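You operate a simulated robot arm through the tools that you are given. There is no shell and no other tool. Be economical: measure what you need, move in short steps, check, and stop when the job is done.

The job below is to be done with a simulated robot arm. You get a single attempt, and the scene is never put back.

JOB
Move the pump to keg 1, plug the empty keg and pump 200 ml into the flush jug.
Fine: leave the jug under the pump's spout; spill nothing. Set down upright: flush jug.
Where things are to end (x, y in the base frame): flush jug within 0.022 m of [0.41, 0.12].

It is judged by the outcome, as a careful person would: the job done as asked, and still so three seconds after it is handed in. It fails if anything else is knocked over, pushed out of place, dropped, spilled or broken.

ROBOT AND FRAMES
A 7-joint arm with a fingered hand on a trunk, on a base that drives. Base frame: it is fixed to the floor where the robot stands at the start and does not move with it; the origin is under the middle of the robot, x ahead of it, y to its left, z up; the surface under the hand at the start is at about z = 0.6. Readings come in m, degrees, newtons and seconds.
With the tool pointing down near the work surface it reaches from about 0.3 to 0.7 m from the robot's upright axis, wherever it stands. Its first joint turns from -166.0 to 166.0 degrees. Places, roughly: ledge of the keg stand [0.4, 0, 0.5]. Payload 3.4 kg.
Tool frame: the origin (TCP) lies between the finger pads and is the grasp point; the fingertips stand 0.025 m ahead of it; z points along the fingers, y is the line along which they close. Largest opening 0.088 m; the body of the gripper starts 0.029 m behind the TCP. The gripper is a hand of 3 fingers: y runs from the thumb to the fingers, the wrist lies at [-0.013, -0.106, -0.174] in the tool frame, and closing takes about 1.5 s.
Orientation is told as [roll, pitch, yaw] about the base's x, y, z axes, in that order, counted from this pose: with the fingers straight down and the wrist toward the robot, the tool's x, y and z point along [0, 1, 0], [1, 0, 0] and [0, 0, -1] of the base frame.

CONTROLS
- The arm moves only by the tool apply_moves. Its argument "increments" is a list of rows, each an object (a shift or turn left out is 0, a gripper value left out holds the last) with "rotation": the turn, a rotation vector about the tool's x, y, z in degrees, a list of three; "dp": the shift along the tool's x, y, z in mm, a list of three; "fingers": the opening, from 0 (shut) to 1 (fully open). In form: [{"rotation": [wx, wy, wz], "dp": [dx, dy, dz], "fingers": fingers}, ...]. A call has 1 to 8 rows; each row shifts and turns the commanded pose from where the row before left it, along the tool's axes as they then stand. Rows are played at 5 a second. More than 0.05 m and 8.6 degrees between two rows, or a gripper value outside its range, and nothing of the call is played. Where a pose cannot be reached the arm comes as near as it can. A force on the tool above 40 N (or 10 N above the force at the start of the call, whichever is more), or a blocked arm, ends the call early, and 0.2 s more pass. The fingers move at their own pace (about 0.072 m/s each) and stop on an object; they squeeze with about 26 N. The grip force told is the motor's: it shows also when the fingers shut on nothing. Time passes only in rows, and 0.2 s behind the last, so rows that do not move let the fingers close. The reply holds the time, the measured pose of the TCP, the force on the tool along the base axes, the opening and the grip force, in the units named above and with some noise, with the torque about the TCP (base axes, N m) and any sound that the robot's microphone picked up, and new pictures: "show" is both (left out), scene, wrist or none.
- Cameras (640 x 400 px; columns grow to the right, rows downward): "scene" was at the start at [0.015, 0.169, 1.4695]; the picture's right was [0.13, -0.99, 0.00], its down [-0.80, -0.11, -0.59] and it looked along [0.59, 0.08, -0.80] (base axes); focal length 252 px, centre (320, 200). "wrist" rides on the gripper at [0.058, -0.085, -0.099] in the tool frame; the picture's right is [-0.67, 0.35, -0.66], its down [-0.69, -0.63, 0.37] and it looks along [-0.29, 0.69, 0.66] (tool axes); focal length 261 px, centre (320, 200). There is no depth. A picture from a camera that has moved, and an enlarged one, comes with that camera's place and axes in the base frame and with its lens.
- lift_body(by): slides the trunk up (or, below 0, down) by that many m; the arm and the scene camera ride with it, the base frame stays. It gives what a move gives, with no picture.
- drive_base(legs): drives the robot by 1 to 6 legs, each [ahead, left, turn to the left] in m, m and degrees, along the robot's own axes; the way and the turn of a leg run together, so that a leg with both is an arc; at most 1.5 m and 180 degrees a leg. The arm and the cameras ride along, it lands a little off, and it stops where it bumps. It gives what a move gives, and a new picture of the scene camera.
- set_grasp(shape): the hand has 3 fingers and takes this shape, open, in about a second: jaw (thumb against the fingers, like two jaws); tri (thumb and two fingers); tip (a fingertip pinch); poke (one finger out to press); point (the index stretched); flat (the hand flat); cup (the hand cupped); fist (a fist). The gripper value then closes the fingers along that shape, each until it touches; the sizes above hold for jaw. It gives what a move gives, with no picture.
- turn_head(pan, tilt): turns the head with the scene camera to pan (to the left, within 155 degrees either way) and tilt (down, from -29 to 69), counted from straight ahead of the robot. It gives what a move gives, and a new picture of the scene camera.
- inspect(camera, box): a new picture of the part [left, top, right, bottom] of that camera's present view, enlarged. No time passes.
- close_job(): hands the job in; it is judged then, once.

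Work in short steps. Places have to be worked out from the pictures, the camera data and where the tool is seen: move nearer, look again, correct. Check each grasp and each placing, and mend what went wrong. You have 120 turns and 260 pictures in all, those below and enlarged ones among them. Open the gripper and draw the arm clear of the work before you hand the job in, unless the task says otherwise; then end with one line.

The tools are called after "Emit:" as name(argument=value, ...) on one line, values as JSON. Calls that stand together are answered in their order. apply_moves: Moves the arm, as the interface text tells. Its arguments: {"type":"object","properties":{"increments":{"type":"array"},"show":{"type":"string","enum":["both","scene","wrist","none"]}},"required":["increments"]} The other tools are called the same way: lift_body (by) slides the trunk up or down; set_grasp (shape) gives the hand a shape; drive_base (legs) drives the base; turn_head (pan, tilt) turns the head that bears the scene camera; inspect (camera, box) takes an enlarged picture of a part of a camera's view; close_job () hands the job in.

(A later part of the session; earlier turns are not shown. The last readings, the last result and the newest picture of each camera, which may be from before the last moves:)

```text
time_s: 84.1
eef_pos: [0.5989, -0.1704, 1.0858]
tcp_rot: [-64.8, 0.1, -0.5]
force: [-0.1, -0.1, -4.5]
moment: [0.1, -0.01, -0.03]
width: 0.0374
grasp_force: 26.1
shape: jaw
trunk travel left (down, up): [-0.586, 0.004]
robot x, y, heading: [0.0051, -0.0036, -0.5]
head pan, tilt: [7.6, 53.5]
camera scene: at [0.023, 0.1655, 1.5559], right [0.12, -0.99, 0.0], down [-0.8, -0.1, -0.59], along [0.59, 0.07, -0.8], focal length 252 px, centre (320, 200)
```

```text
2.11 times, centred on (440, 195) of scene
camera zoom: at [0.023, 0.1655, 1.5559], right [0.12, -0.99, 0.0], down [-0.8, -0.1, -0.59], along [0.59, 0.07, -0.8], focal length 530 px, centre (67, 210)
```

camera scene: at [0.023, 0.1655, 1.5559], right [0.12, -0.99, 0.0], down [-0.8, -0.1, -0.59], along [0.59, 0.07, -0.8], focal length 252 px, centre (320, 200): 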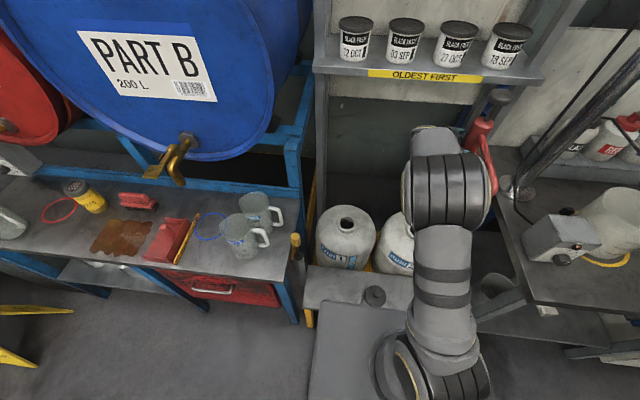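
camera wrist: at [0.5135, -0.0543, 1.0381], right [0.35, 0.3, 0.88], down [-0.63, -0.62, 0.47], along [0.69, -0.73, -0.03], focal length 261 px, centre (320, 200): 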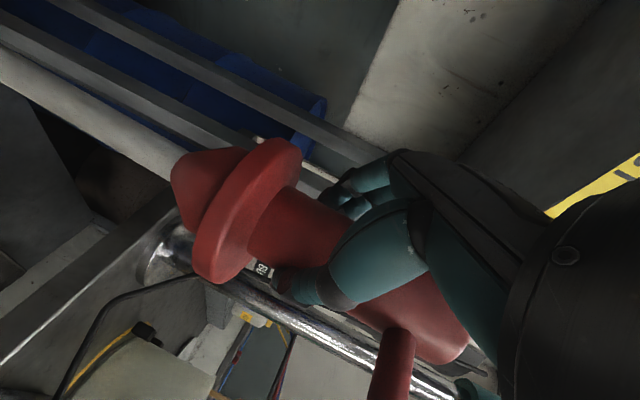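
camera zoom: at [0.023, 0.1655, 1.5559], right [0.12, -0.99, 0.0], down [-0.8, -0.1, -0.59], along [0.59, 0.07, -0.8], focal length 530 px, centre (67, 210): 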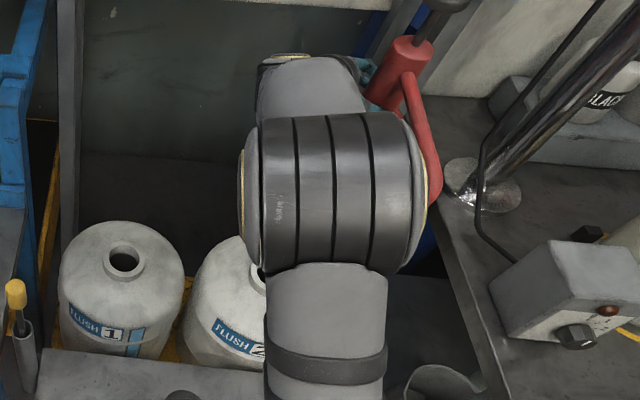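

I step left 35 mm gently and check for side force, in case the tube were still in the neck.

Emit:
apply_moves(increments=[{"dp": [4.2, 0, -9]}, {"dp": [4.2, 0, -9]}, {"dp": [6.3, 0, -13.6]}, {}], show="none")

Emit:
inspect(camera="scene", box=[360, 100, 520, 290])

```text
time_s: 85.1
eef_pos: [0.5984, -0.1375, 1.0872]
tcp_rot: [-64.8, 0.1, -0.6]
force: [0.2, -1.5, -4.4]
moment: [0.02, -0.01, -0.01]
width: 0.0373
grasp_force: 25.9
shape: jaw
trunk travel left (down, up): [-0.586, 0.004]
robot x, y, heading: [0.0034, -0.0062, -0.5]
head pan, tilt: [7.6, 53.5]
```

```text
2.11 times, centred on (440, 195) of scene
camera zoom: at [0.023, 0.1656, 1.5559], right [0.12, -0.99, 0.0], down [-0.8, -0.1, -0.59], along [0.59, 0.07, -0.8], focal length 530 px, centre (67, 210)
```

zoom: 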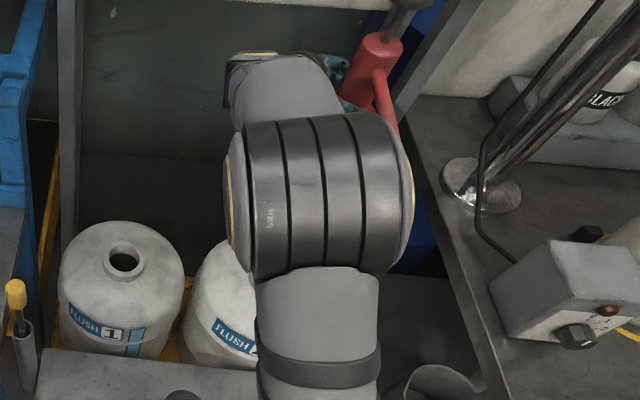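

Free of the neck. Moving left toward keg 1.

Emit:
apply_moves(increments=[{"dp": [15.7, 0, -33.6]}, {"dp": [15.7, 0, -33.6]}, {"dp": [15.7, 0, -33.6]}, {"dp": [15.7, 0, -33.6]}, {"dp": [15.7, 0, -33.6]}, {"dp": [15.7, 0, -33.6]}, {}])

```text
time_s: 86.7
eef_pos: [0.6004, 0.0875, 1.0902]
tcp_rot: [-64.8, 0.1, -0.7]
force: [0.5, 0.1, -4.5]
moment: [0.01, -0.03, -0.01]
width: 0.0371
grasp_force: 25.4
shape: jaw
trunk travel left (down, up): [-0.586, 0.004]
robot x, y, heading: [0.0062, -0.0044, -0.7]
head pan, tilt: [7.6, 53.5]
camera scene: at [0.0229, 0.1657, 1.5559], right [0.12, -0.99, 0.0], down [-0.8, -0.1, -0.59], along [0.59, 0.07, -0.8], focal length 252 px, centre (320, 200)
camera wrist: at [0.5153, 0.2033, 1.0804], right [0.35, 0.3, 0.88], down [-0.63, -0.62, 0.47], along [0.69, -0.73, -0.03], focal length 261 px, centre (320, 200)
```

scene: 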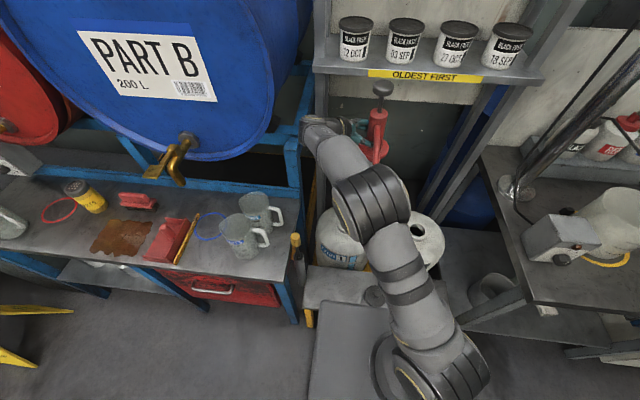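
wrist: 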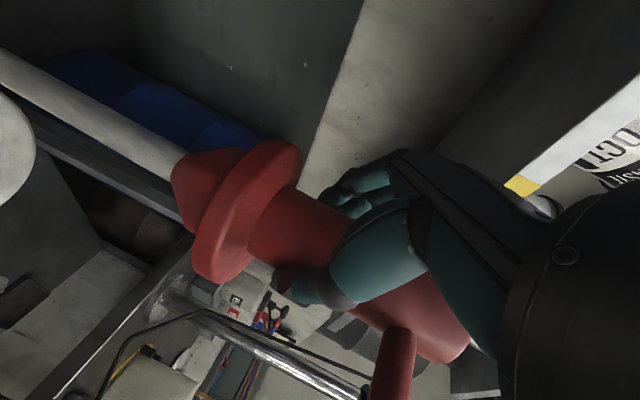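

Both kegs' necks can be measured from this same camera place; I zoom neck 2 (now open) for the shift.

Emit:
inspect(camera="scene", box=[310, 170, 470, 290])

```text
3.33 times, centred on (390, 230) of scene
camera zoom: at [0.0229, 0.1657, 1.5559], right [0.12, -0.99, 0.0], down [-0.8, -0.1, -0.59], along [0.59, 0.07, -0.8], focal length 838 px, centre (87, 100)
```

zoom: 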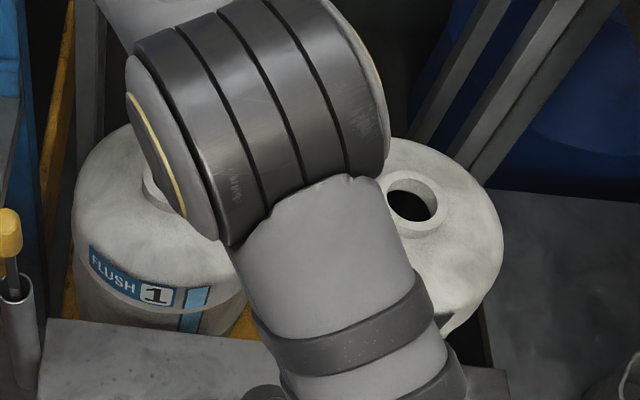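

Measured neck-to-neck shift is (−0.001,+0.297), so the target TCP is (0.597,0.1255). Moving there, still high.

Emit:
apply_moves(increments=[{"dp": [8, -1.5, -17.2]}, {"dp": [8, -1.5, -17.2]}, {}], show="scene")

Emit:
inspect(camera="scene", box=[300, 120, 420, 270])

```text
time_s: 87.5
eef_pos: [0.5976, 0.1243, 1.0906]
tcp_rot: [-64.9, 0.2, -0.5]
force: [-0.6, -0.1, -5.0]
moment: [0.02, -0.03, 0.03]
width: 0.0371
grasp_force: 26.2
shape: jaw
trunk travel left (down, up): [-0.586, 0.004]
robot x, y, heading: [0.0044, -0.0005, -0.8]
head pan, tilt: [7.6, 53.5]
camera scene: at [0.0229, 0.1658, 1.5559], right [0.12, -0.99, 0.0], down [-0.8, -0.1, -0.59], along [0.59, 0.07, -0.8], focal length 252 px, centre (320, 200)
```

scene: 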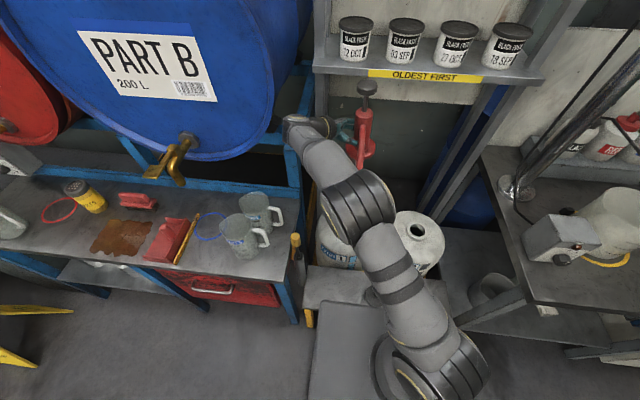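

```text
2.67 times, centred on (360, 195) of scene
camera zoom: at [0.0229, 0.1658, 1.5559], right [0.12, -0.99, 0.0], down [-0.8, -0.1, -0.59], along [0.59, 0.07, -0.8], focal length 671 px, centre (213, 213)
```

zoom: 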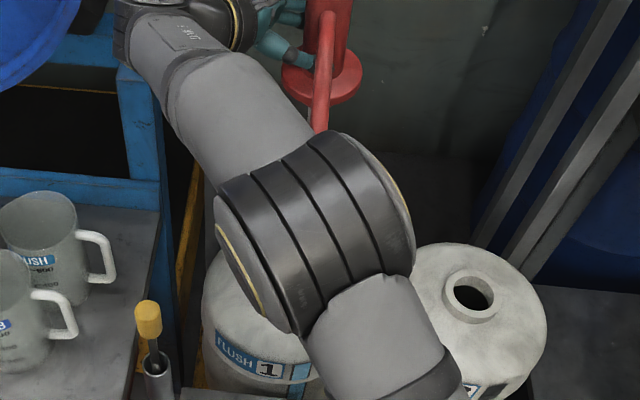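

Aligned. I lower first with the arm (120 mm, to keep the elbow as high as before), watching for force as the tube meets the neck.

Emit:
apply_moves(increments=[{"dp": [18.1, 0, 8.5]}, {"dp": [18.1, 0, 8.5]}, {"dp": [18.1, 0, 8.5]}, {"dp": [18.1, 0, 8.5]}, {}], show="wrist")

Emit:
apply_moves(increments=[{"dp": [9, 0, 4.2]}, {"dp": [9, 0, 4.2]}, {"dp": [9, 0, 4.2]}, {"dp": [9, 0, 4.2]}, {}], show="both")

```text
time_s: 88.7
eef_pos: [0.5975, 0.1243, 1.0089]
tcp_rot: [-64.8, 0.2, -0.4]
force: [-0.5, -0.4, -4.8]
moment: [0.01, -0.02, -0.01]
width: 0.0374
grasp_force: 26.7
shape: jaw
trunk travel left (down, up): [-0.586, 0.004]
robot x, y, heading: [0.0067, -0.0038, -1.0]
head pan, tilt: [7.6, 53.5]
camera wrist: at [0.5121, 0.2406, 0.9987], right [0.35, 0.3, 0.88], down [-0.63, -0.62, 0.47], along [0.69, -0.72, -0.03], focal length 261 px, centre (320, 200)
```

wrist: 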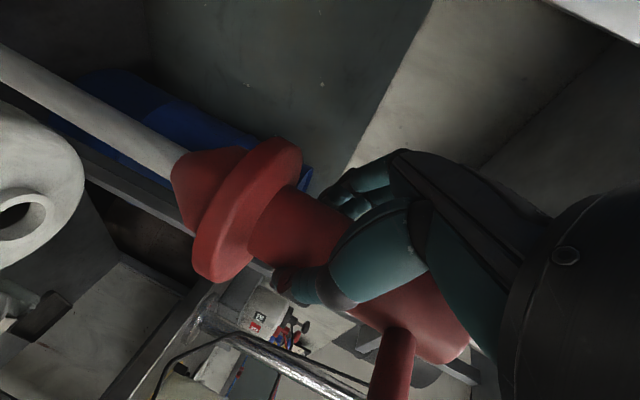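

```text
time_s: 89.9
eef_pos: [0.5977, 0.125, 0.9699]
tcp_rot: [-64.8, 0.1, -0.6]
force: [0.9, 0.0, -5.1]
moment: [0.07, 0.0, 0.01]
width: 0.0371
grasp_force: 26.1
shape: jaw
trunk travel left (down, up): [-0.586, 0.004]
robot x, y, heading: [0.0035, -0.0019, -0.6]
head pan, tilt: [7.6, 53.5]
camera scene: at [0.023, 0.1659, 1.5559], right [0.12, -0.99, 0.0], down [-0.8, -0.1, -0.59], along [0.59, 0.07, -0.8], focal length 252 px, centre (320, 200)
camera wrist: at [0.5132, 0.2408, 0.9595], right [0.35, 0.3, 0.88], down [-0.63, -0.62, 0.47], along [0.69, -0.72, -0.03], focal length 261 px, centre (320, 200)
```

scene: 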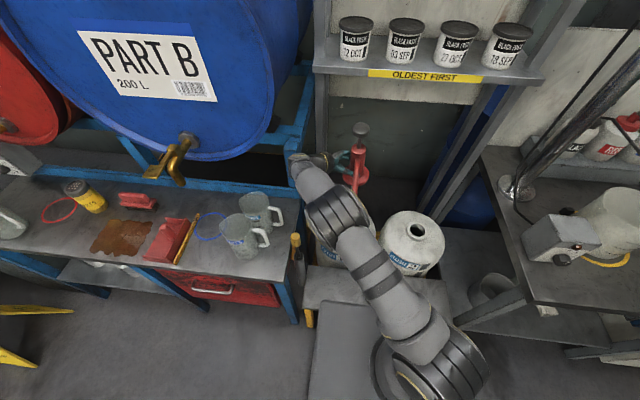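
wrist: 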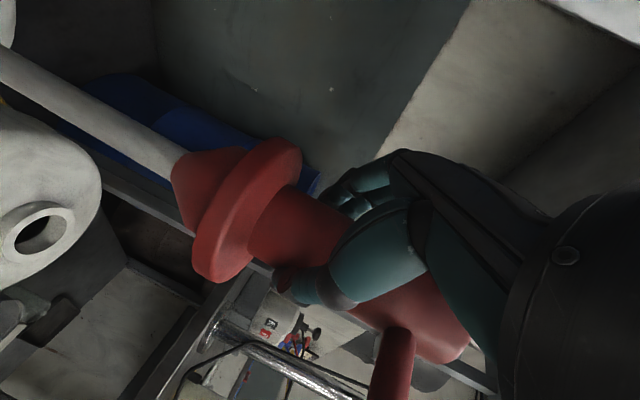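

No contact so far. Lower the trunk 0.1 and look.

Emit:
lift_body(by=-0.1)

Emit:
apply_moves(increments=[{}])

```text
time_s: 91.2
eef_pos: [0.5976, 0.1257, 0.8692]
tcp_rot: [-64.7, 0.1, -0.6]
force: [0.2, -0.7, -4.7]
moment: [0.03, -0.04, -0.03]
width: 0.0369
grasp_force: 26.1
shape: jaw
trunk travel left (down, up): [-0.486, 0.104]
robot x, y, heading: [0.0056, -0.0027, -0.9]
head pan, tilt: [7.6, 53.5]
```

```text
time_s: 91.6
eef_pos: [0.5978, 0.1245, 0.8691]
tcp_rot: [-64.7, 0.1, -0.4]
force: [0.1, 0.1, -4.8]
moment: [0.04, -0.02, 0.0]
width: 0.0371
grasp_force: 26.2
shape: jaw
trunk travel left (down, up): [-0.486, 0.104]
robot x, y, heading: [0.0078, -0.0039, -0.5]
head pan, tilt: [7.6, 53.5]
camera scene: at [0.0229, 0.1659, 1.4559], right [0.12, -0.99, 0.0], down [-0.8, -0.1, -0.59], along [0.59, 0.07, -0.8], focal length 252 px, centre (320, 200)
camera wrist: at [0.5131, 0.2407, 0.8596], right [0.35, 0.3, 0.88], down [-0.63, -0.62, 0.47], along [0.69, -0.73, -0.03], focal length 261 px, centre (320, 200)
```

scene: 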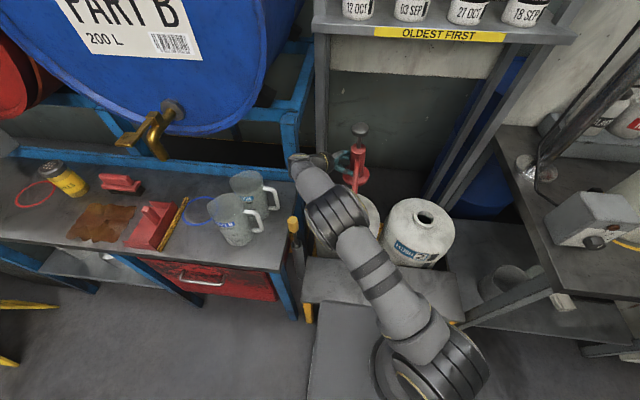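
wrist: 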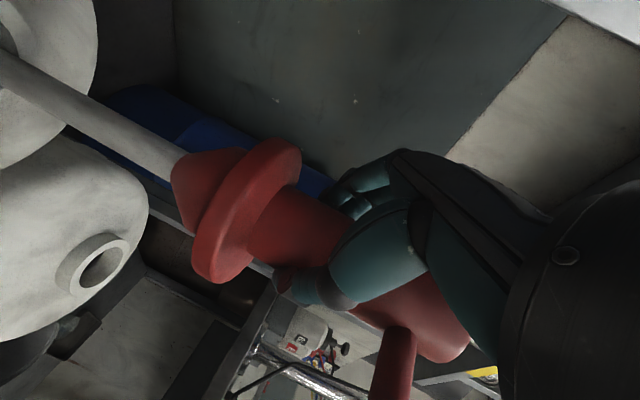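

The view matches the mirror moment at keg 2. I zoom to confirm the tube is in the neck.

Emit:
inspect(camera="wrist", box=[0, 0, 160, 160])

```text
2.50 times, centred on (80, 80) of wrist
camera zoom: at [0.5131, 0.2407, 0.8596], right [0.35, 0.3, 0.88], down [-0.63, -0.62, 0.47], along [0.69, -0.73, -0.03], focal length 652 px, centre (920, 500)
```

zoom: 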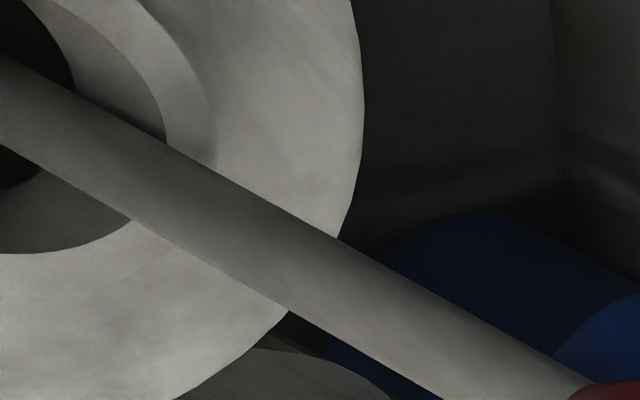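

The tube runs centrally into keg 1's neck. Lowering 0.14 more.

Emit:
lift_body(by=-0.14)

Emit:
apply_moves(increments=[{}])

```text
time_s: 93.3
eef_pos: [0.5983, 0.1244, 0.7298]
tcp_rot: [-64.8, 0.1, -0.4]
force: [0.2, 0.1, -4.3]
moment: [0.01, -0.06, -0.02]
width: 0.0371
grasp_force: 25.5
shape: jaw
trunk travel left (down, up): [-0.346, 0.244]
robot x, y, heading: [0.0063, -0.0038, -0.7]
head pan, tilt: [7.6, 53.5]
```

```text
time_s: 93.7
eef_pos: [0.5989, 0.1243, 0.7295]
tcp_rot: [-64.8, 0.1, -0.5]
force: [0.2, -0.1, -4.1]
moment: [0.02, -0.03, 0.05]
width: 0.037
grasp_force: 25.7
shape: jaw
trunk travel left (down, up): [-0.346, 0.244]
robot x, y, heading: [0.0084, -0.0019, -0.7]
head pan, tilt: [7.6, 53.5]
camera scene: at [0.0229, 0.1658, 1.3159], right [0.12, -0.99, 0.0], down [-0.8, -0.1, -0.59], along [0.59, 0.07, -0.8], focal length 252 px, centre (320, 200)
camera wrist: at [0.5131, 0.2407, 0.7196], right [0.35, 0.3, 0.88], down [-0.63, -0.62, 0.47], along [0.69, -0.73, -0.03], focal length 261 px, centre (320, 200)
```

scene: 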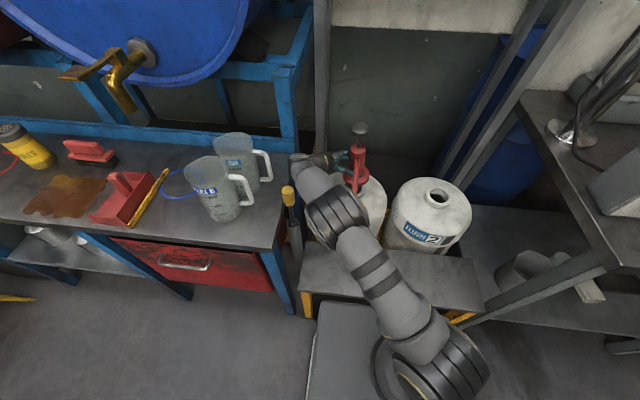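
wrist: 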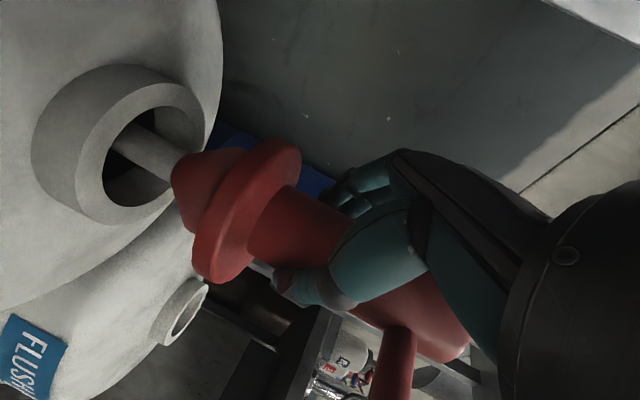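

Bung is just above the neck. I zoom to check its centring before seating.

Emit:
inspect(camera="wrist", box=[20, 50, 260, 250])

```text
2.00 times, centred on (140, 150) of wrist
camera zoom: at [0.5131, 0.2407, 0.7196], right [0.35, 0.3, 0.88], down [-0.63, -0.62, 0.47], along [0.69, -0.73, -0.03], focal length 521 px, centre (680, 300)
```

zoom: 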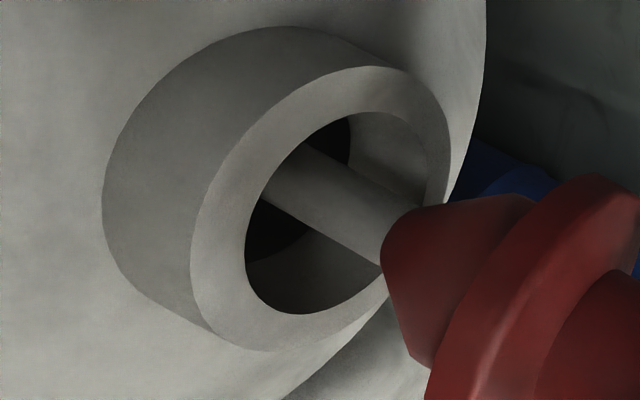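

With the rim at z≈0.613 the axis pierces the hole's centre: well aligned. Lowering 55 mm, then a check.

Emit:
lift_body(by=-0.055)

Emit:
apply_moves(increments=[{}], show="wrist")

```text
time_s: 94.6
eef_pos: [0.5973, 0.1234, 0.6729]
tcp_rot: [-64.8, 0.2, -0.6]
force: [0.2, 0.2, -4.1]
moment: [0.08, -0.04, 0.04]
width: 0.0373
grasp_force: 26.3
shape: jaw
trunk travel left (down, up): [-0.291, 0.299]
robot x, y, heading: [0.0032, -0.0001, -0.8]
head pan, tilt: [7.6, 53.5]
```

```text
time_s: 95.0
eef_pos: [0.5992, 0.1242, 0.6742]
tcp_rot: [-64.8, 0.2, -0.7]
force: [0.0, 0.1, -4.2]
moment: [0.1, -0.02, 0.02]
width: 0.0369
grasp_force: 25.8
shape: jaw
trunk travel left (down, up): [-0.291, 0.299]
robot x, y, heading: [0.0087, -0.0041, -0.7]
head pan, tilt: [7.6, 53.5]
camera wrist: at [0.5131, 0.2392, 0.664], right [0.35, 0.3, 0.88], down [-0.63, -0.62, 0.47], along [0.69, -0.73, -0.03], focal length 261 px, centre (320, 200)
```

wrist: 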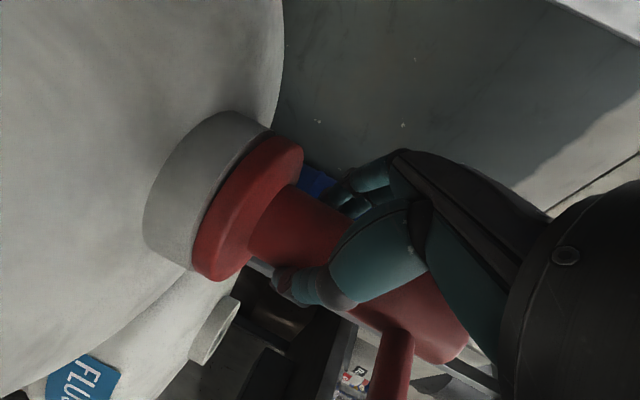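

A few millimetres remain; I ease down in 2 mm steps until contact.

Emit:
apply_moves(increments=[{"dp": [1.8, 0, 0.85]}, {"dp": [1.8, 0, 0.85]}, {"dp": [1.8, 0, 0.85]}, {}], show="none")

```text
time_s: 96.0
eef_pos: [0.5994, 0.1243, 0.6688]
tcp_rot: [-64.7, 0.1, -0.5]
force: [0.7, -0.2, -0.9]
moment: [0.04, 0.05, -0.02]
width: 0.0369
grasp_force: 26.8
shape: jaw
trunk travel left (down, up): [-0.291, 0.299]
robot x, y, heading: [0.0045, -0.0037, -0.9]
head pan, tilt: [7.6, 53.5]
```

Weight is going onto the neck. One more millimetre, then look.

Emit:
apply_moves(increments=[{"dp": [0.9, 0, 0.4]}, {"dp": [0.9, 0, 0.4]}, {}])

```text
time_s: 96.8
eef_pos: [0.5972, 0.1251, 0.6677]
tcp_rot: [-64.6, 0.0, -0.4]
force: [0.7, 1.1, 2.4]
moment: [-0.03, -0.02, 0.0]
width: 0.0369
grasp_force: 26.3
shape: jaw
trunk travel left (down, up): [-0.291, 0.299]
robot x, y, heading: [0.002, -0.003, -0.7]
head pan, tilt: [7.6, 53.5]
camera scene: at [0.0219, 0.1635, 1.2613], right [0.12, -0.99, 0.0], down [-0.8, -0.1, -0.6], along [0.59, 0.07, -0.8], focal length 252 px, centre (320, 200)
camera wrist: at [0.5133, 0.2395, 0.6581], right [0.35, 0.3, 0.89], down [-0.64, -0.62, 0.46], along [0.69, -0.73, -0.02], focal length 261 px, centre (320, 200)
```

scene: 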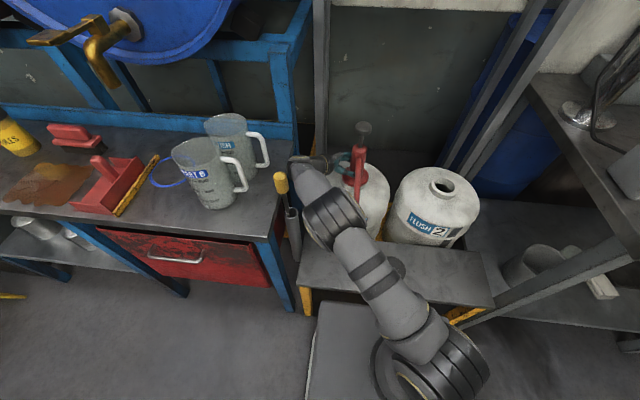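
wrist: 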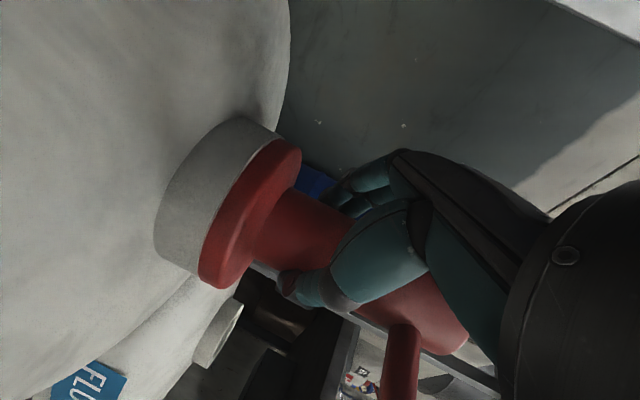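

Seated just as it was on keg 2. Releasing and backing out 65 mm.

Emit:
apply_moves(increments=[{"fingers": 1}, {}, {}, {}, {"dp": [0, 0, -15]}, {"dp": [0, 0, -25]}, {"dp": [0, 0, -25]}, {}])

```text
time_s: 98.8
eef_pos: [0.6076, 0.1616, 0.7174]
tcp_rot: [-63.9, -2.2, -2.5]
force: [0.6, 0.1, 0.6]
moment: [0.03, -0.05, 0.0]
width: 0.0879
grasp_force: 0.0
shape: jaw
trunk travel left (down, up): [-0.291, 0.299]
robot x, y, heading: [0.0054, -0.0048, -1.2]
head pan, tilt: [7.6, 53.5]
stopped in row 8: the arm was blocked; the commanded pose is now the measured one
camera scene: at [0.0212, 0.1578, 1.2629], right [0.11, -0.99, -0.01], down [-0.8, -0.09, -0.6], along [0.59, 0.07, -0.8], focal length 252 px, centre (320, 200)
camera wrist: at [0.5273, 0.2807, 0.7061], right [0.33, 0.28, 0.9], down [-0.67, -0.6, 0.43], along [0.66, -0.75, -0.01], focal length 261 px, centre (320, 200)
```

scene: 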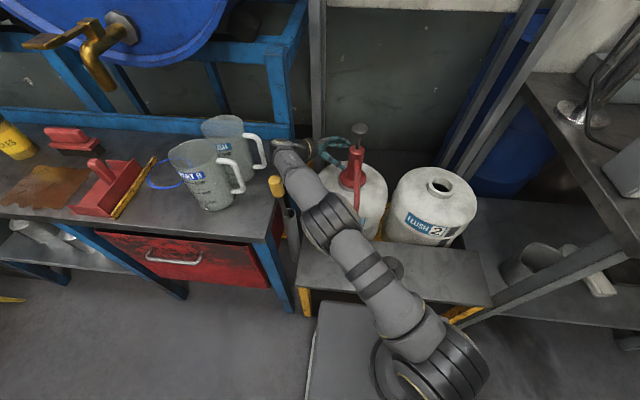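
wrist: 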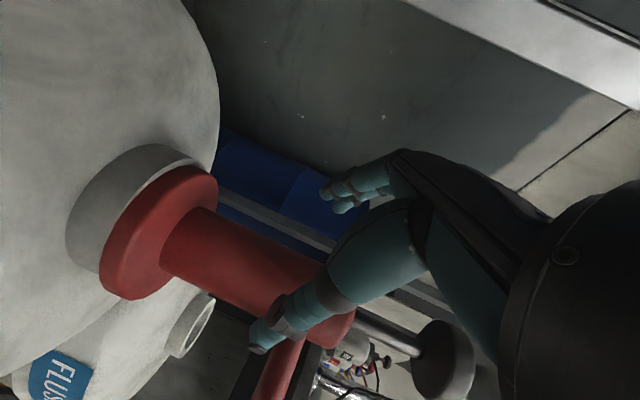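

The arm got blocked on its left side while retreating. I zoom to see what it touches.

Emit:
inspect(camera="scene", box=[220, 90, 420, 270])

```text
2.22 times, centred on (320, 180) of scene
camera zoom: at [0.0212, 0.1578, 1.2629], right [0.11, -0.99, -0.01], down [-0.8, -0.09, -0.6], along [0.59, 0.07, -0.8], focal length 559 px, centre (320, 244)
```

zoom: 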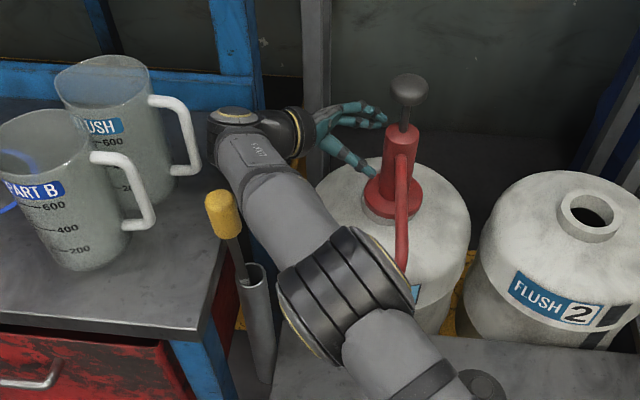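

Fingers are already clear of the pump body; the wrist leans on the blue frame/upright. I pull 12 mm toward the robot and go straight up.

Emit:
apply_moves(increments=[{"dp": [0, -6, 0]}, {"dp": [-5, -5, -2]}, {}], show="none")

Emit:
lift_body(by=0.06)

Emit:
apply_moves(increments=[{}])

```text
time_s: 99.6
eef_pos: [0.5993, 0.1608, 0.7169]
tcp_rot: [-64.4, -1.8, -2.8]
force: [-0.4, 1.2, 0.8]
moment: [0.0, 0.0, -0.03]
width: 0.0877
grasp_force: 0.1
shape: jaw
trunk travel left (down, up): [-0.291, 0.299]
robot x, y, heading: [0.0066, -0.0061, -1.3]
head pan, tilt: [7.6, 53.5]
```

```text
time_s: 100.2
eef_pos: [0.5909, 0.17, 0.737]
tcp_rot: [-65.3, -0.4, -1.9]
force: [-0.8, -0.5, 0.8]
moment: [0.03, -0.04, 0.02]
width: 0.0879
grasp_force: 0.1
shape: jaw
trunk travel left (down, up): [-0.323, 0.267]
robot x, y, heading: [0.002, -0.0026, -1.0]
head pan, tilt: [7.6, 53.5]
stopped: the force on the tool passed its limit at 58 N (the readings are from after the stop); the commanded pose is now the measured one
```

```text
time_s: 100.7
eef_pos: [0.5901, 0.1701, 0.7353]
tcp_rot: [-65.3, -0.5, -2.0]
force: [0.0, 0.1, -0.4]
moment: [0.03, 0.02, 0.0]
width: 0.0877
grasp_force: 0.0
shape: jaw
trunk travel left (down, up): [-0.323, 0.267]
robot x, y, heading: [0.0038, -0.0055, -0.9]
head pan, tilt: [7.6, 53.5]
camera scene: at [0.0228, 0.1656, 1.2925], right [0.12, -0.99, 0.0], down [-0.8, -0.09, -0.59], along [0.59, 0.07, -0.8], focal length 252 px, centre (320, 200)
camera wrist: at [0.5093, 0.2879, 0.7247], right [0.35, 0.3, 0.89], down [-0.65, -0.6, 0.46], along [0.67, -0.74, -0.01], focal length 261 px, centre (320, 200)
```

scene: 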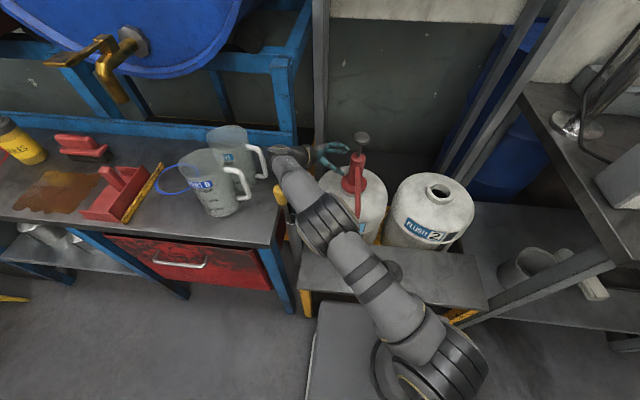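
wrist: 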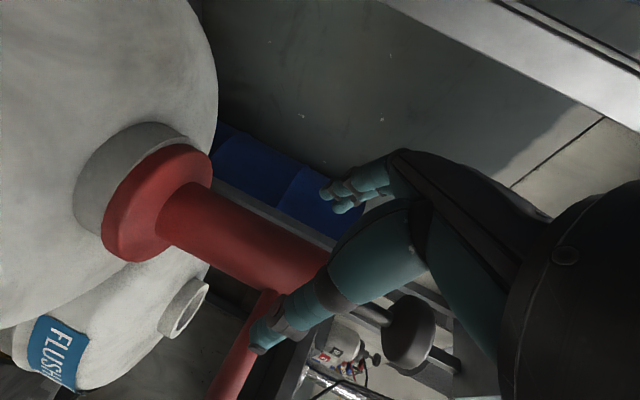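

Something stopped the rise. I zoom in on both sides to see what is touching.

Emit:
inspect(camera="scene", box=[180, 90, 400, 260])

Emit:
inspect(camera="wrist", box=[140, 160, 460, 400])

```text
2.35 times, centred on (290, 175) of scene
camera zoom: at [0.0228, 0.1656, 1.2925], right [0.12, -0.99, 0.0], down [-0.8, -0.09, -0.59], along [0.59, 0.07, -0.8], focal length 592 px, centre (391, 259)
```

zoom: 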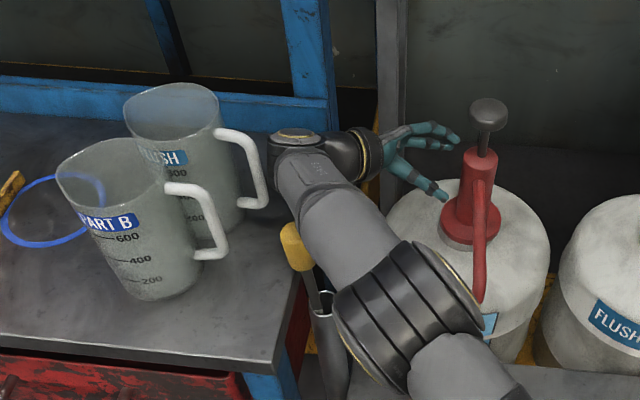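

```text
1.67 times, centred on (300, 280) of wrist
camera zoom: at [0.5093, 0.2879, 0.7247], right [0.35, 0.3, 0.89], down [-0.65, -0.6, 0.46], along [0.67, -0.74, -0.01], focal length 434 px, centre (353, 67)
```

zoom: 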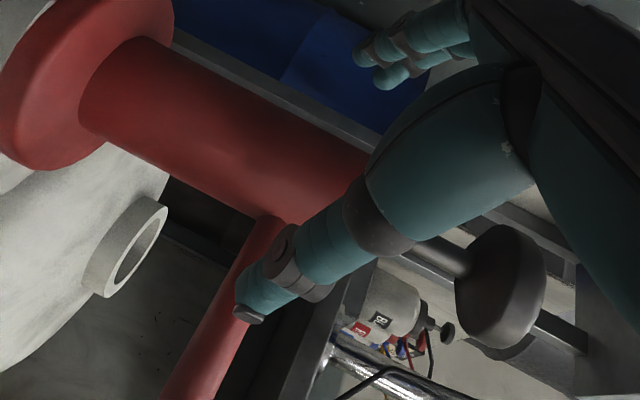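

Forces are zero now and the robot is level again, so the snag released. I nudge the hand slightly back toward the robot and rise a little.

Emit:
apply_moves(increments=[{"dp": [-6, -8, -2.8]}, {"dp": [-6, -4, -2.8]}, {}], show="none")

Emit:
lift_body(by=0.03)

```text
time_s: 101.5
eef_pos: [0.5783, 0.1691, 0.7485]
tcp_rot: [-65.4, -0.4, -2.3]
force: [3.9, -19.0, -7.0]
moment: [-1.23, -0.73, 1.08]
width: 0.0878
grasp_force: 0.1
shape: jaw
trunk travel left (down, up): [-0.323, 0.267]
robot x, y, heading: [0.0063, -0.0039, -1.0]
head pan, tilt: [7.6, 53.5]
```

```text
time_s: 102.2
eef_pos: [0.5783, 0.1731, 0.7804]
tcp_rot: [-65.1, -0.5, -1.8]
force: [0.7, 0.4, 0.4]
moment: [0.03, 0.01, 0.0]
width: 0.088
grasp_force: 0.1
shape: jaw
trunk travel left (down, up): [-0.353, 0.237]
robot x, y, heading: [0.0063, -0.0024, -0.9]
head pan, tilt: [7.6, 53.5]
```

The contact was at about (0.49,0.32,0.72): the yellow-handled stick in its tube. I'm now above it; I rise more and look.

Emit:
lift_body(by=0.15)

Emit:
apply_moves(increments=[{}])

Emit:
inspect(camera="scene", box=[180, 120, 460, 340])

```text
time_s: 104.0
eef_pos: [0.5774, 0.1713, 0.9267]
tcp_rot: [-65.3, -0.4, -2.0]
force: [1.1, 0.4, 0.7]
moment: [-0.01, 0.02, 0.0]
width: 0.0878
grasp_force: 0.0
shape: jaw
trunk travel left (down, up): [-0.503, 0.087]
robot x, y, heading: [0.003, -0.0029, -1.0]
head pan, tilt: [7.6, 53.5]
```

```text
time_s: 104.3
eef_pos: [0.5774, 0.1707, 0.9287]
tcp_rot: [-65.3, -0.5, -2.0]
force: [0.0, -0.3, 0.3]
moment: [-0.02, 0.01, 0.03]
width: 0.0882
grasp_force: 0.0
shape: jaw
trunk travel left (down, up): [-0.503, 0.087]
robot x, y, heading: [0.0041, -0.0015, -1.2]
head pan, tilt: [7.6, 53.5]
camera scene: at [0.0227, 0.1656, 1.4725], right [0.12, -0.99, 0.0], down [-0.8, -0.09, -0.59], along [0.59, 0.07, -0.8], focal length 252 px, centre (320, 200)
camera wrist: at [0.4964, 0.2891, 0.9176], right [0.35, 0.3, 0.89], down [-0.65, -0.6, 0.46], along [0.67, -0.74, -0.01], focal length 261 px, centre (320, 200)
```

scene: 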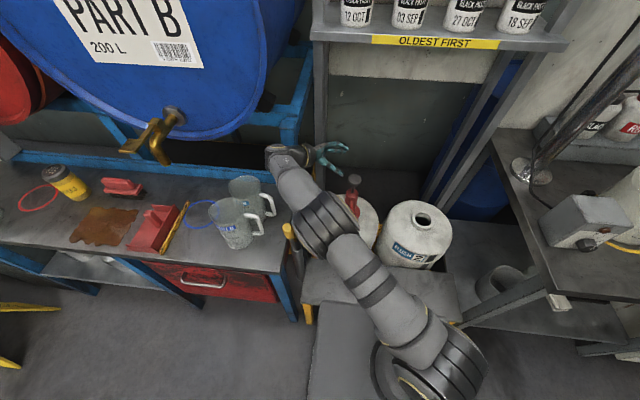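
wrist: 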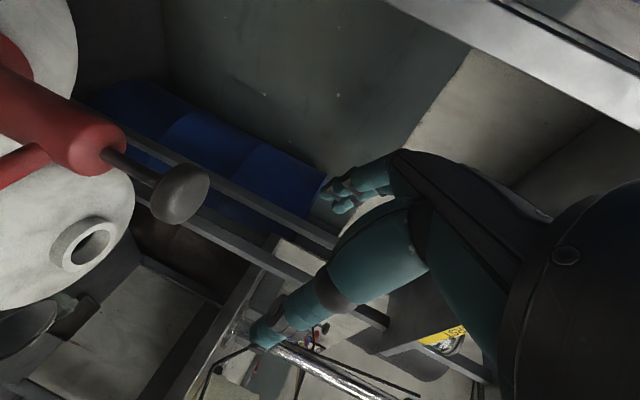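

```text
1.82 times, centred on (320, 230) of scene
camera zoom: at [0.0227, 0.1656, 1.4725], right [0.12, -0.99, 0.0], down [-0.8, -0.09, -0.59], along [0.59, 0.07, -0.8], focal length 457 px, centre (320, 146)
```

zoom: 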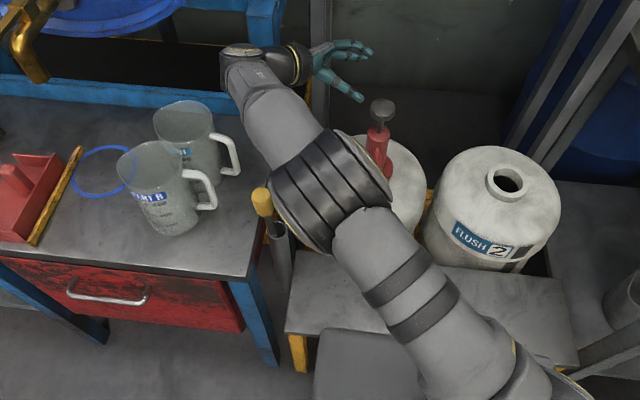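

The stick is still in its tube and the jugs are in place. I move right/up and unroll the hand where it worked before.

Emit:
apply_moves(increments=[{"dp": [-28, -5, 23]}, {"dp": [-22, -5, 33]}, {"dp": [-22, -5, 33]}, {"dp": [-22, -5, 33]}, {"dp": [-22, 0, 33]}, {}], show="none")

Emit:
apply_moves(increments=[{"rotation": [0, 8.1, 0]}, {"rotation": [0, 8.1, 0]}, {"rotation": [0, 8.1, 0]}, {"rotation": [0, 8.1, 0]}, {"rotation": [0, 8.1, 0]}, {"rotation": [0, 8.1, 0]}, {"rotation": [0, 8.1, 0]}, {"rotation": [0, 8.3, 0]}], show="scene")

```text
time_s: 105.8
eef_pos: [0.552, -0.0197, 0.9688]
tcp_rot: [-65.3, -0.3, -2.0]
force: [0.2, -0.6, -0.8]
moment: [0.01, 0.0, -0.01]
width: 0.0877
grasp_force: 0.0
shape: jaw
trunk travel left (down, up): [-0.503, 0.087]
robot x, y, heading: [0.0055, -0.0042, -0.8]
head pan, tilt: [7.6, 53.5]
```

```text
time_s: 107.5
eef_pos: [0.5514, -0.0192, 0.9699]
tcp_rot: [-0.1, -0.5, -2.0]
force: [0.4, 1.0, 0.6]
moment: [0.0, 0.0, -0.01]
width: 0.0878
grasp_force: 0.1
shape: jaw
trunk travel left (down, up): [-0.503, 0.087]
robot x, y, heading: [0.0072, -0.0012, -0.9]
head pan, tilt: [7.6, 53.5]
camera scene: at [0.0227, 0.1653, 1.4725], right [0.12, -0.99, 0.0], down [-0.8, -0.09, -0.59], along [0.59, 0.07, -0.8], focal length 252 px, centre (320, 200)
```

scene: 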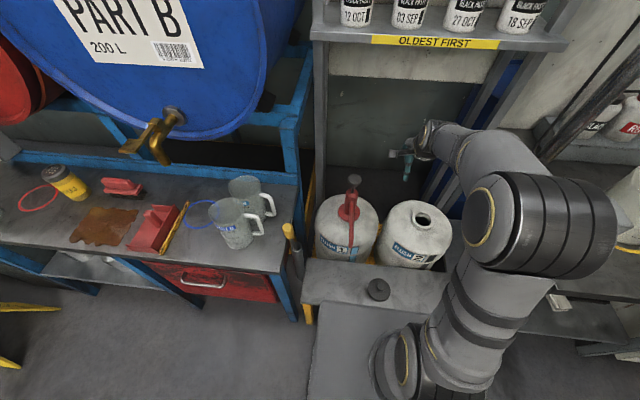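

Good: arm back in its normal configuration. I zoom on the kegs, stick and plug.

Emit:
inspect(camera="scene", box=[270, 165, 470, 325])

```text
2.50 times, centred on (370, 245) of scene
camera zoom: at [0.0227, 0.1653, 1.4725], right [0.12, -0.99, 0.0], down [-0.8, -0.09, -0.59], along [0.59, 0.07, -0.8], focal length 629 px, centre (195, 88)
```

zoom: 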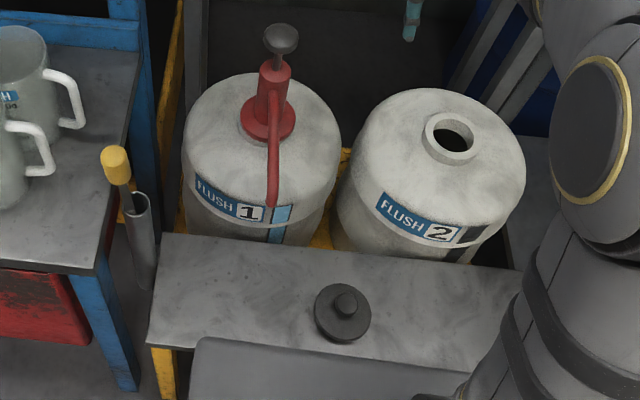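

The pump is upright on keg 1 with the spout at about (0.405,0.11). The plug is at (0.35,-0.028). Going to fetch it.

Emit:
apply_moves(increments=[{"dp": [-2, -25, 37], "rotation": [0, 0, -1], "fingers": 0.7}, {"dp": [-2, -25, 37], "rotation": [0, 0, -1]}, {"dp": [-2, -25, 37]}, {"dp": [-2, -25, 37]}, {"dp": [-2, -25, 37]}, {"dp": [-2, -25, 37]}, {"dp": [0, -25, 40]}, {"dp": [0, -25, 40]}], show="wrist")

```text
time_s: 109.3
eef_pos: [0.354, -0.0264, 0.6624]
tcp_rot: [-0.3, -0.5, 0.0]
force: [0.2, 0.1, -0.6]
moment: [-0.01, 0.0, 0.01]
width: 0.0621
grasp_force: 0.0
shape: jaw
trunk travel left (down, up): [-0.503, 0.087]
robot x, y, heading: [0.0088, -0.002, -1.0]
head pan, tilt: [7.6, 53.5]
camera wrist: at [0.2667, 0.0317, 0.7618], right [0.34, -0.67, 0.66], down [-0.63, -0.69, -0.37], along [0.7, -0.29, -0.65], focal length 261 px, centre (320, 200)
```

wrist: 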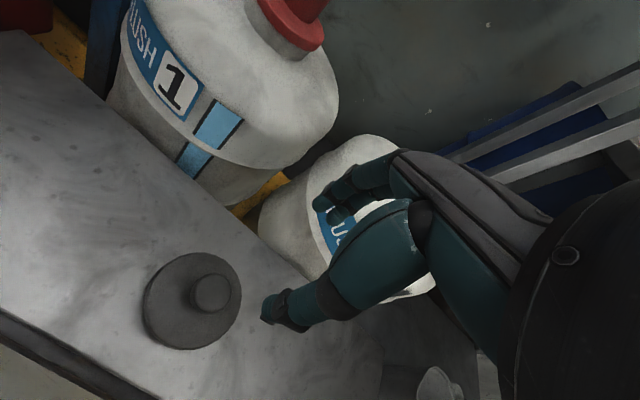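

Knob at (0.347,-0.030). Correcting and descending to 0.518.

Emit:
apply_moves(increments=[{"dp": [-3, -7, 40]}, {"dp": [0, 0, 40]}, {"dp": [0, 0, 35]}, {"dp": [0, 0, 20]}, {}], show="wrist")

```text
time_s: 110.5
eef_pos: [0.349, -0.0317, 0.5298]
tcp_rot: [-0.3, -0.4, 0.0]
force: [0.2, 0.1, 0.1]
moment: [0.05, 0.02, 0.01]
width: 0.062
grasp_force: 0.0
shape: jaw
trunk travel left (down, up): [-0.503, 0.087]
robot x, y, heading: [0.0044, -0.0016, -0.8]
head pan, tilt: [7.6, 53.5]
camera wrist: at [0.2621, 0.0265, 0.6282], right [0.34, -0.67, 0.66], down [-0.63, -0.69, -0.37], along [0.7, -0.29, -0.65], focal length 261 px, centre (320, 200)
```

wrist: 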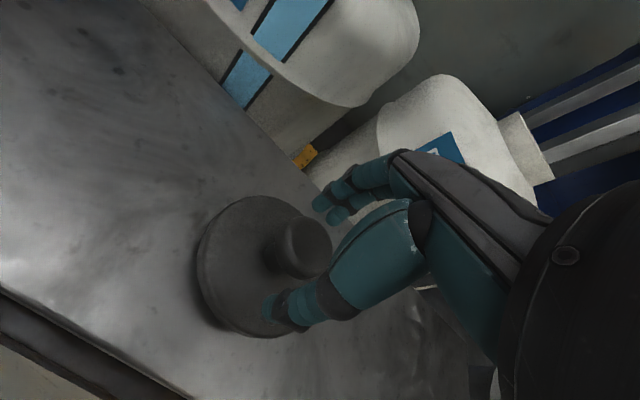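

Emit:
apply_moves(increments=[{"dp": [0, -1, 7]}, {"dp": [0, 0, 5]}, {"fingers": 0}, {}, {}, {}, {}, {}], show="wrist")

```text
time_s: 112.3
eef_pos: [0.3466, -0.0321, 0.5188]
tcp_rot: [-0.3, -0.5, 0.0]
force: [-0.2, 0.3, -0.1]
moment: [0.01, 0.0, 0.0]
width: 0.0155
grasp_force: 25.9
shape: jaw
trunk travel left (down, up): [-0.503, 0.087]
robot x, y, heading: [0.006, -0.0058, -1.1]
head pan, tilt: [7.6, 53.5]
camera wrist: at [0.2604, 0.0262, 0.6173], right [0.34, -0.67, 0.66], down [-0.63, -0.69, -0.37], along [0.7, -0.29, -0.65], focal length 261 px, centre (320, 200)
```

wrist: 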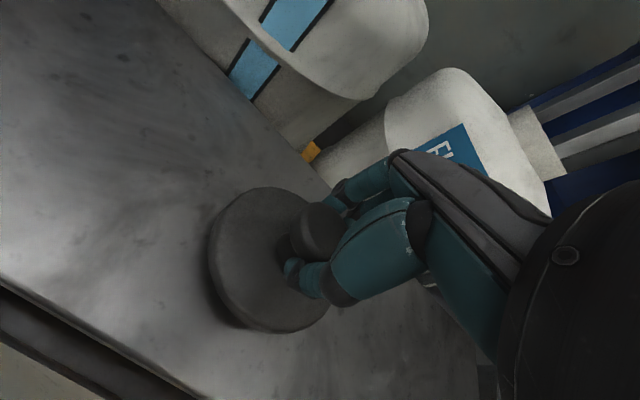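

Plug gripped (narrower part of the knob). Lifting and moving toward keg 2, stopping short to measure the neck.

Emit:
apply_moves(increments=[{"dp": [0, 0, -15]}, {"dp": [0, 0, -35]}, {"dp": [0, 0, -45]}, {"dp": [0, 5, -45]}, {"dp": [0, 25, -40]}, {"dp": [-10, 40, -10]}, {"dp": [-10, 40, -10]}, {"dp": [-10, 35, 0]}])

```text
time_s: 114.2
eef_pos: [0.4891, -0.0636, 0.7182]
tcp_rot: [-0.3, -0.3, 0.0]
force: [-0.3, -0.2, -1.2]
moment: [0.01, 0.01, -0.01]
width: 0.0153
grasp_force: 25.9
shape: jaw
trunk travel left (down, up): [-0.503, 0.087]
robot x, y, heading: [0.0017, -0.0037, -0.9]
head pan, tilt: [7.6, 53.5]
camera scene: at [0.0228, 0.1654, 1.4725], right [0.12, -0.99, 0.0], down [-0.8, -0.09, -0.59], along [0.59, 0.07, -0.8], focal length 252 px, centre (320, 200)
camera wrist: at [0.4029, -0.0056, 0.8177], right [0.34, -0.67, 0.66], down [-0.63, -0.69, -0.37], along [0.7, -0.29, -0.65], focal length 261 px, centre (320, 200)
```

scene: 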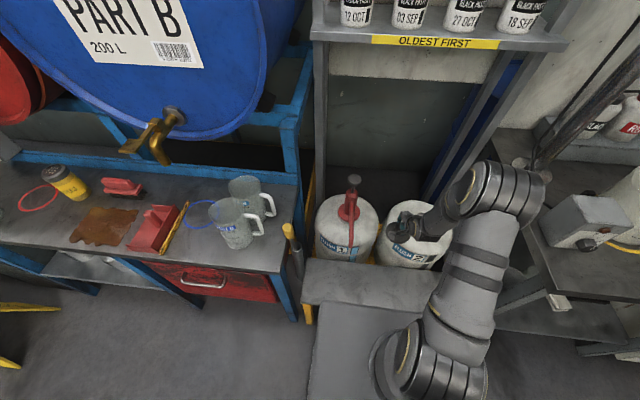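
wrist: 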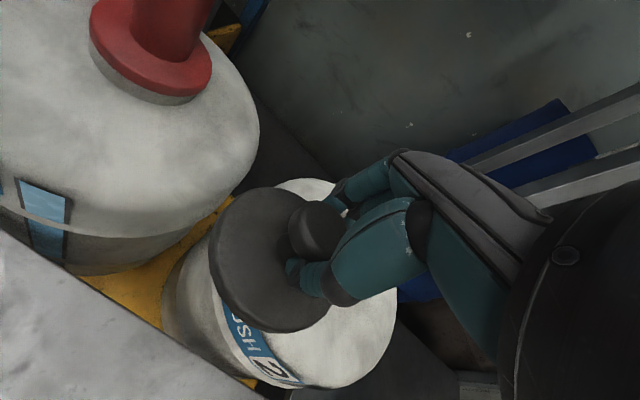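

To keep the elbow above the right bench's control box I raise the trunk first, then move over keg 2.

Emit:
lift_body(by=0.08)

Emit:
apply_moves(increments=[{"dp": [-20, 26, 0]}, {"dp": [-20, 26, 0]}, {"dp": [-20, 26, 0]}, {"dp": [-20, 26, 5]}, {"dp": [-20, 7, 5]}, {"dp": [-20, 0, 5]}, {}])

```text
time_s: 115.3
eef_pos: [0.4894, -0.0633, 0.7981]
tcp_rot: [-0.3, -0.4, -0.1]
force: [0.3, 0.6, -1.3]
moment: [0.0, 0.01, -0.01]
width: 0.0154
grasp_force: 26.1
shape: jaw
trunk travel left (down, up): [-0.583, 0.007]
robot x, y, heading: [0.0036, -0.0005, -0.9]
head pan, tilt: [7.6, 53.5]
```

```text
time_s: 116.9
eef_pos: [0.601, -0.1852, 0.784]
tcp_rot: [-0.3, -0.3, 0.0]
force: [-0.1, 0.2, -0.9]
moment: [0.02, 0.0, -0.04]
width: 0.0157
grasp_force: 26.3
shape: jaw
trunk travel left (down, up): [-0.583, 0.007]
robot x, y, heading: [0.0045, -0.0015, -1.1]
head pan, tilt: [7.6, 53.5]
camera scene: at [0.0228, 0.1654, 1.5525], right [0.12, -0.99, 0.0], down [-0.8, -0.09, -0.59], along [0.59, 0.07, -0.8], focal length 252 px, centre (320, 200)
camera wrist: at [0.5141, -0.1265, 0.8828], right [0.34, -0.67, 0.66], down [-0.63, -0.69, -0.37], along [0.7, -0.29, -0.65], focal length 261 px, centre (320, 200)
```

scene: 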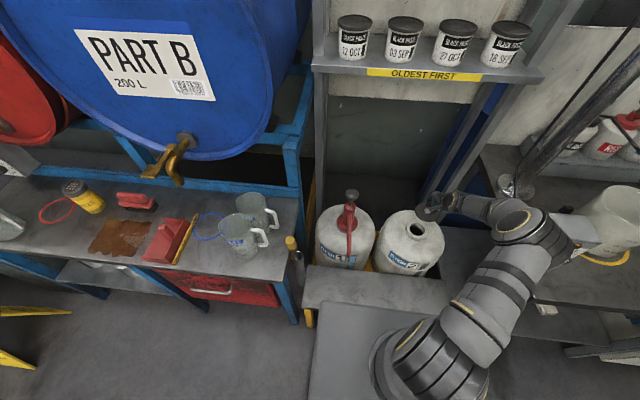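
wrist: 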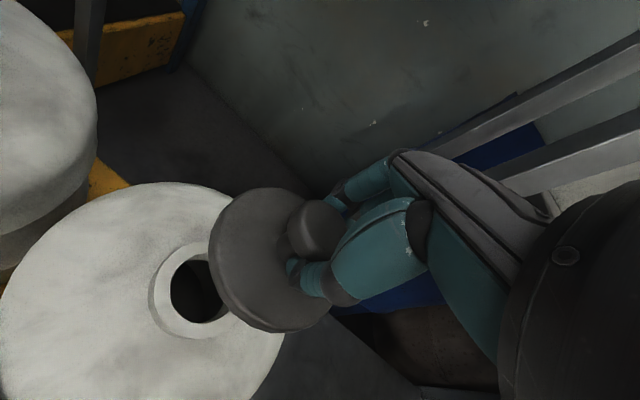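

The hole sits where it did in the keg 1 reference view, so alignment is good. Lowering with the arm.

Emit:
apply_moves(increments=[{"dp": [0, 0, 25]}, {"dp": [0, 0, 25]}, {"dp": [0, 0, 20]}, {"dp": [0, 0, 15]}, {}])

```text
time_s: 118.1
eef_pos: [0.601, -0.1854, 0.6985]
tcp_rot: [-0.3, -0.6, 0.0]
force: [0.6, 0.3, -0.5]
moment: [0.03, -0.03, 0.03]
width: 0.0151
grasp_force: 26.0
shape: jaw
trunk travel left (down, up): [-0.583, 0.007]
robot x, y, heading: [0.0058, -0.0039, -0.9]
head pan, tilt: [7.6, 53.5]
camera scene: at [0.0228, 0.1654, 1.5525], right [0.12, -0.99, 0.0], down [-0.8, -0.09, -0.59], along [0.59, 0.07, -0.8], focal length 252 px, centre (320, 200)
camera wrist: at [0.5144, -0.1262, 0.7979], right [0.34, -0.67, 0.66], down [-0.63, -0.69, -0.37], along [0.7, -0.29, -0.65], focal length 261 px, centre (320, 200)
```

scene: 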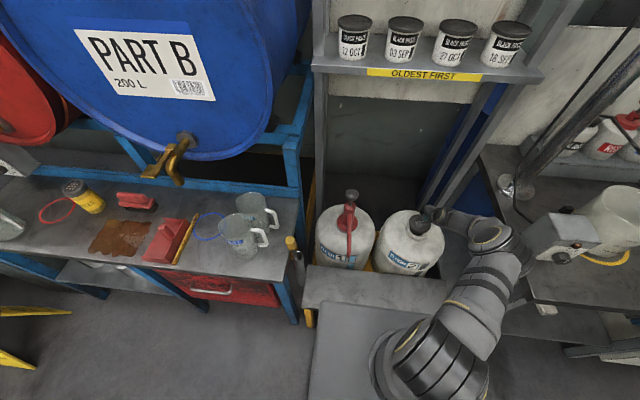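
wrist: 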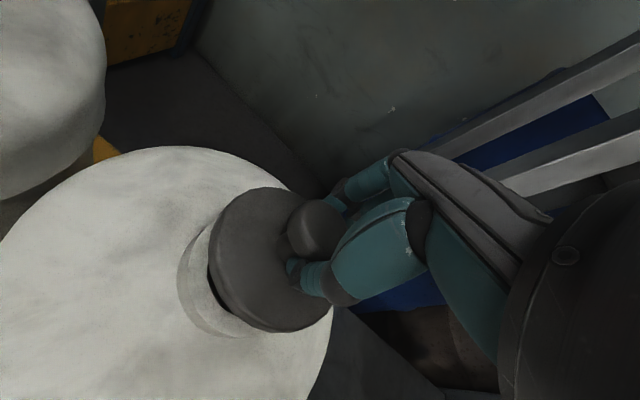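

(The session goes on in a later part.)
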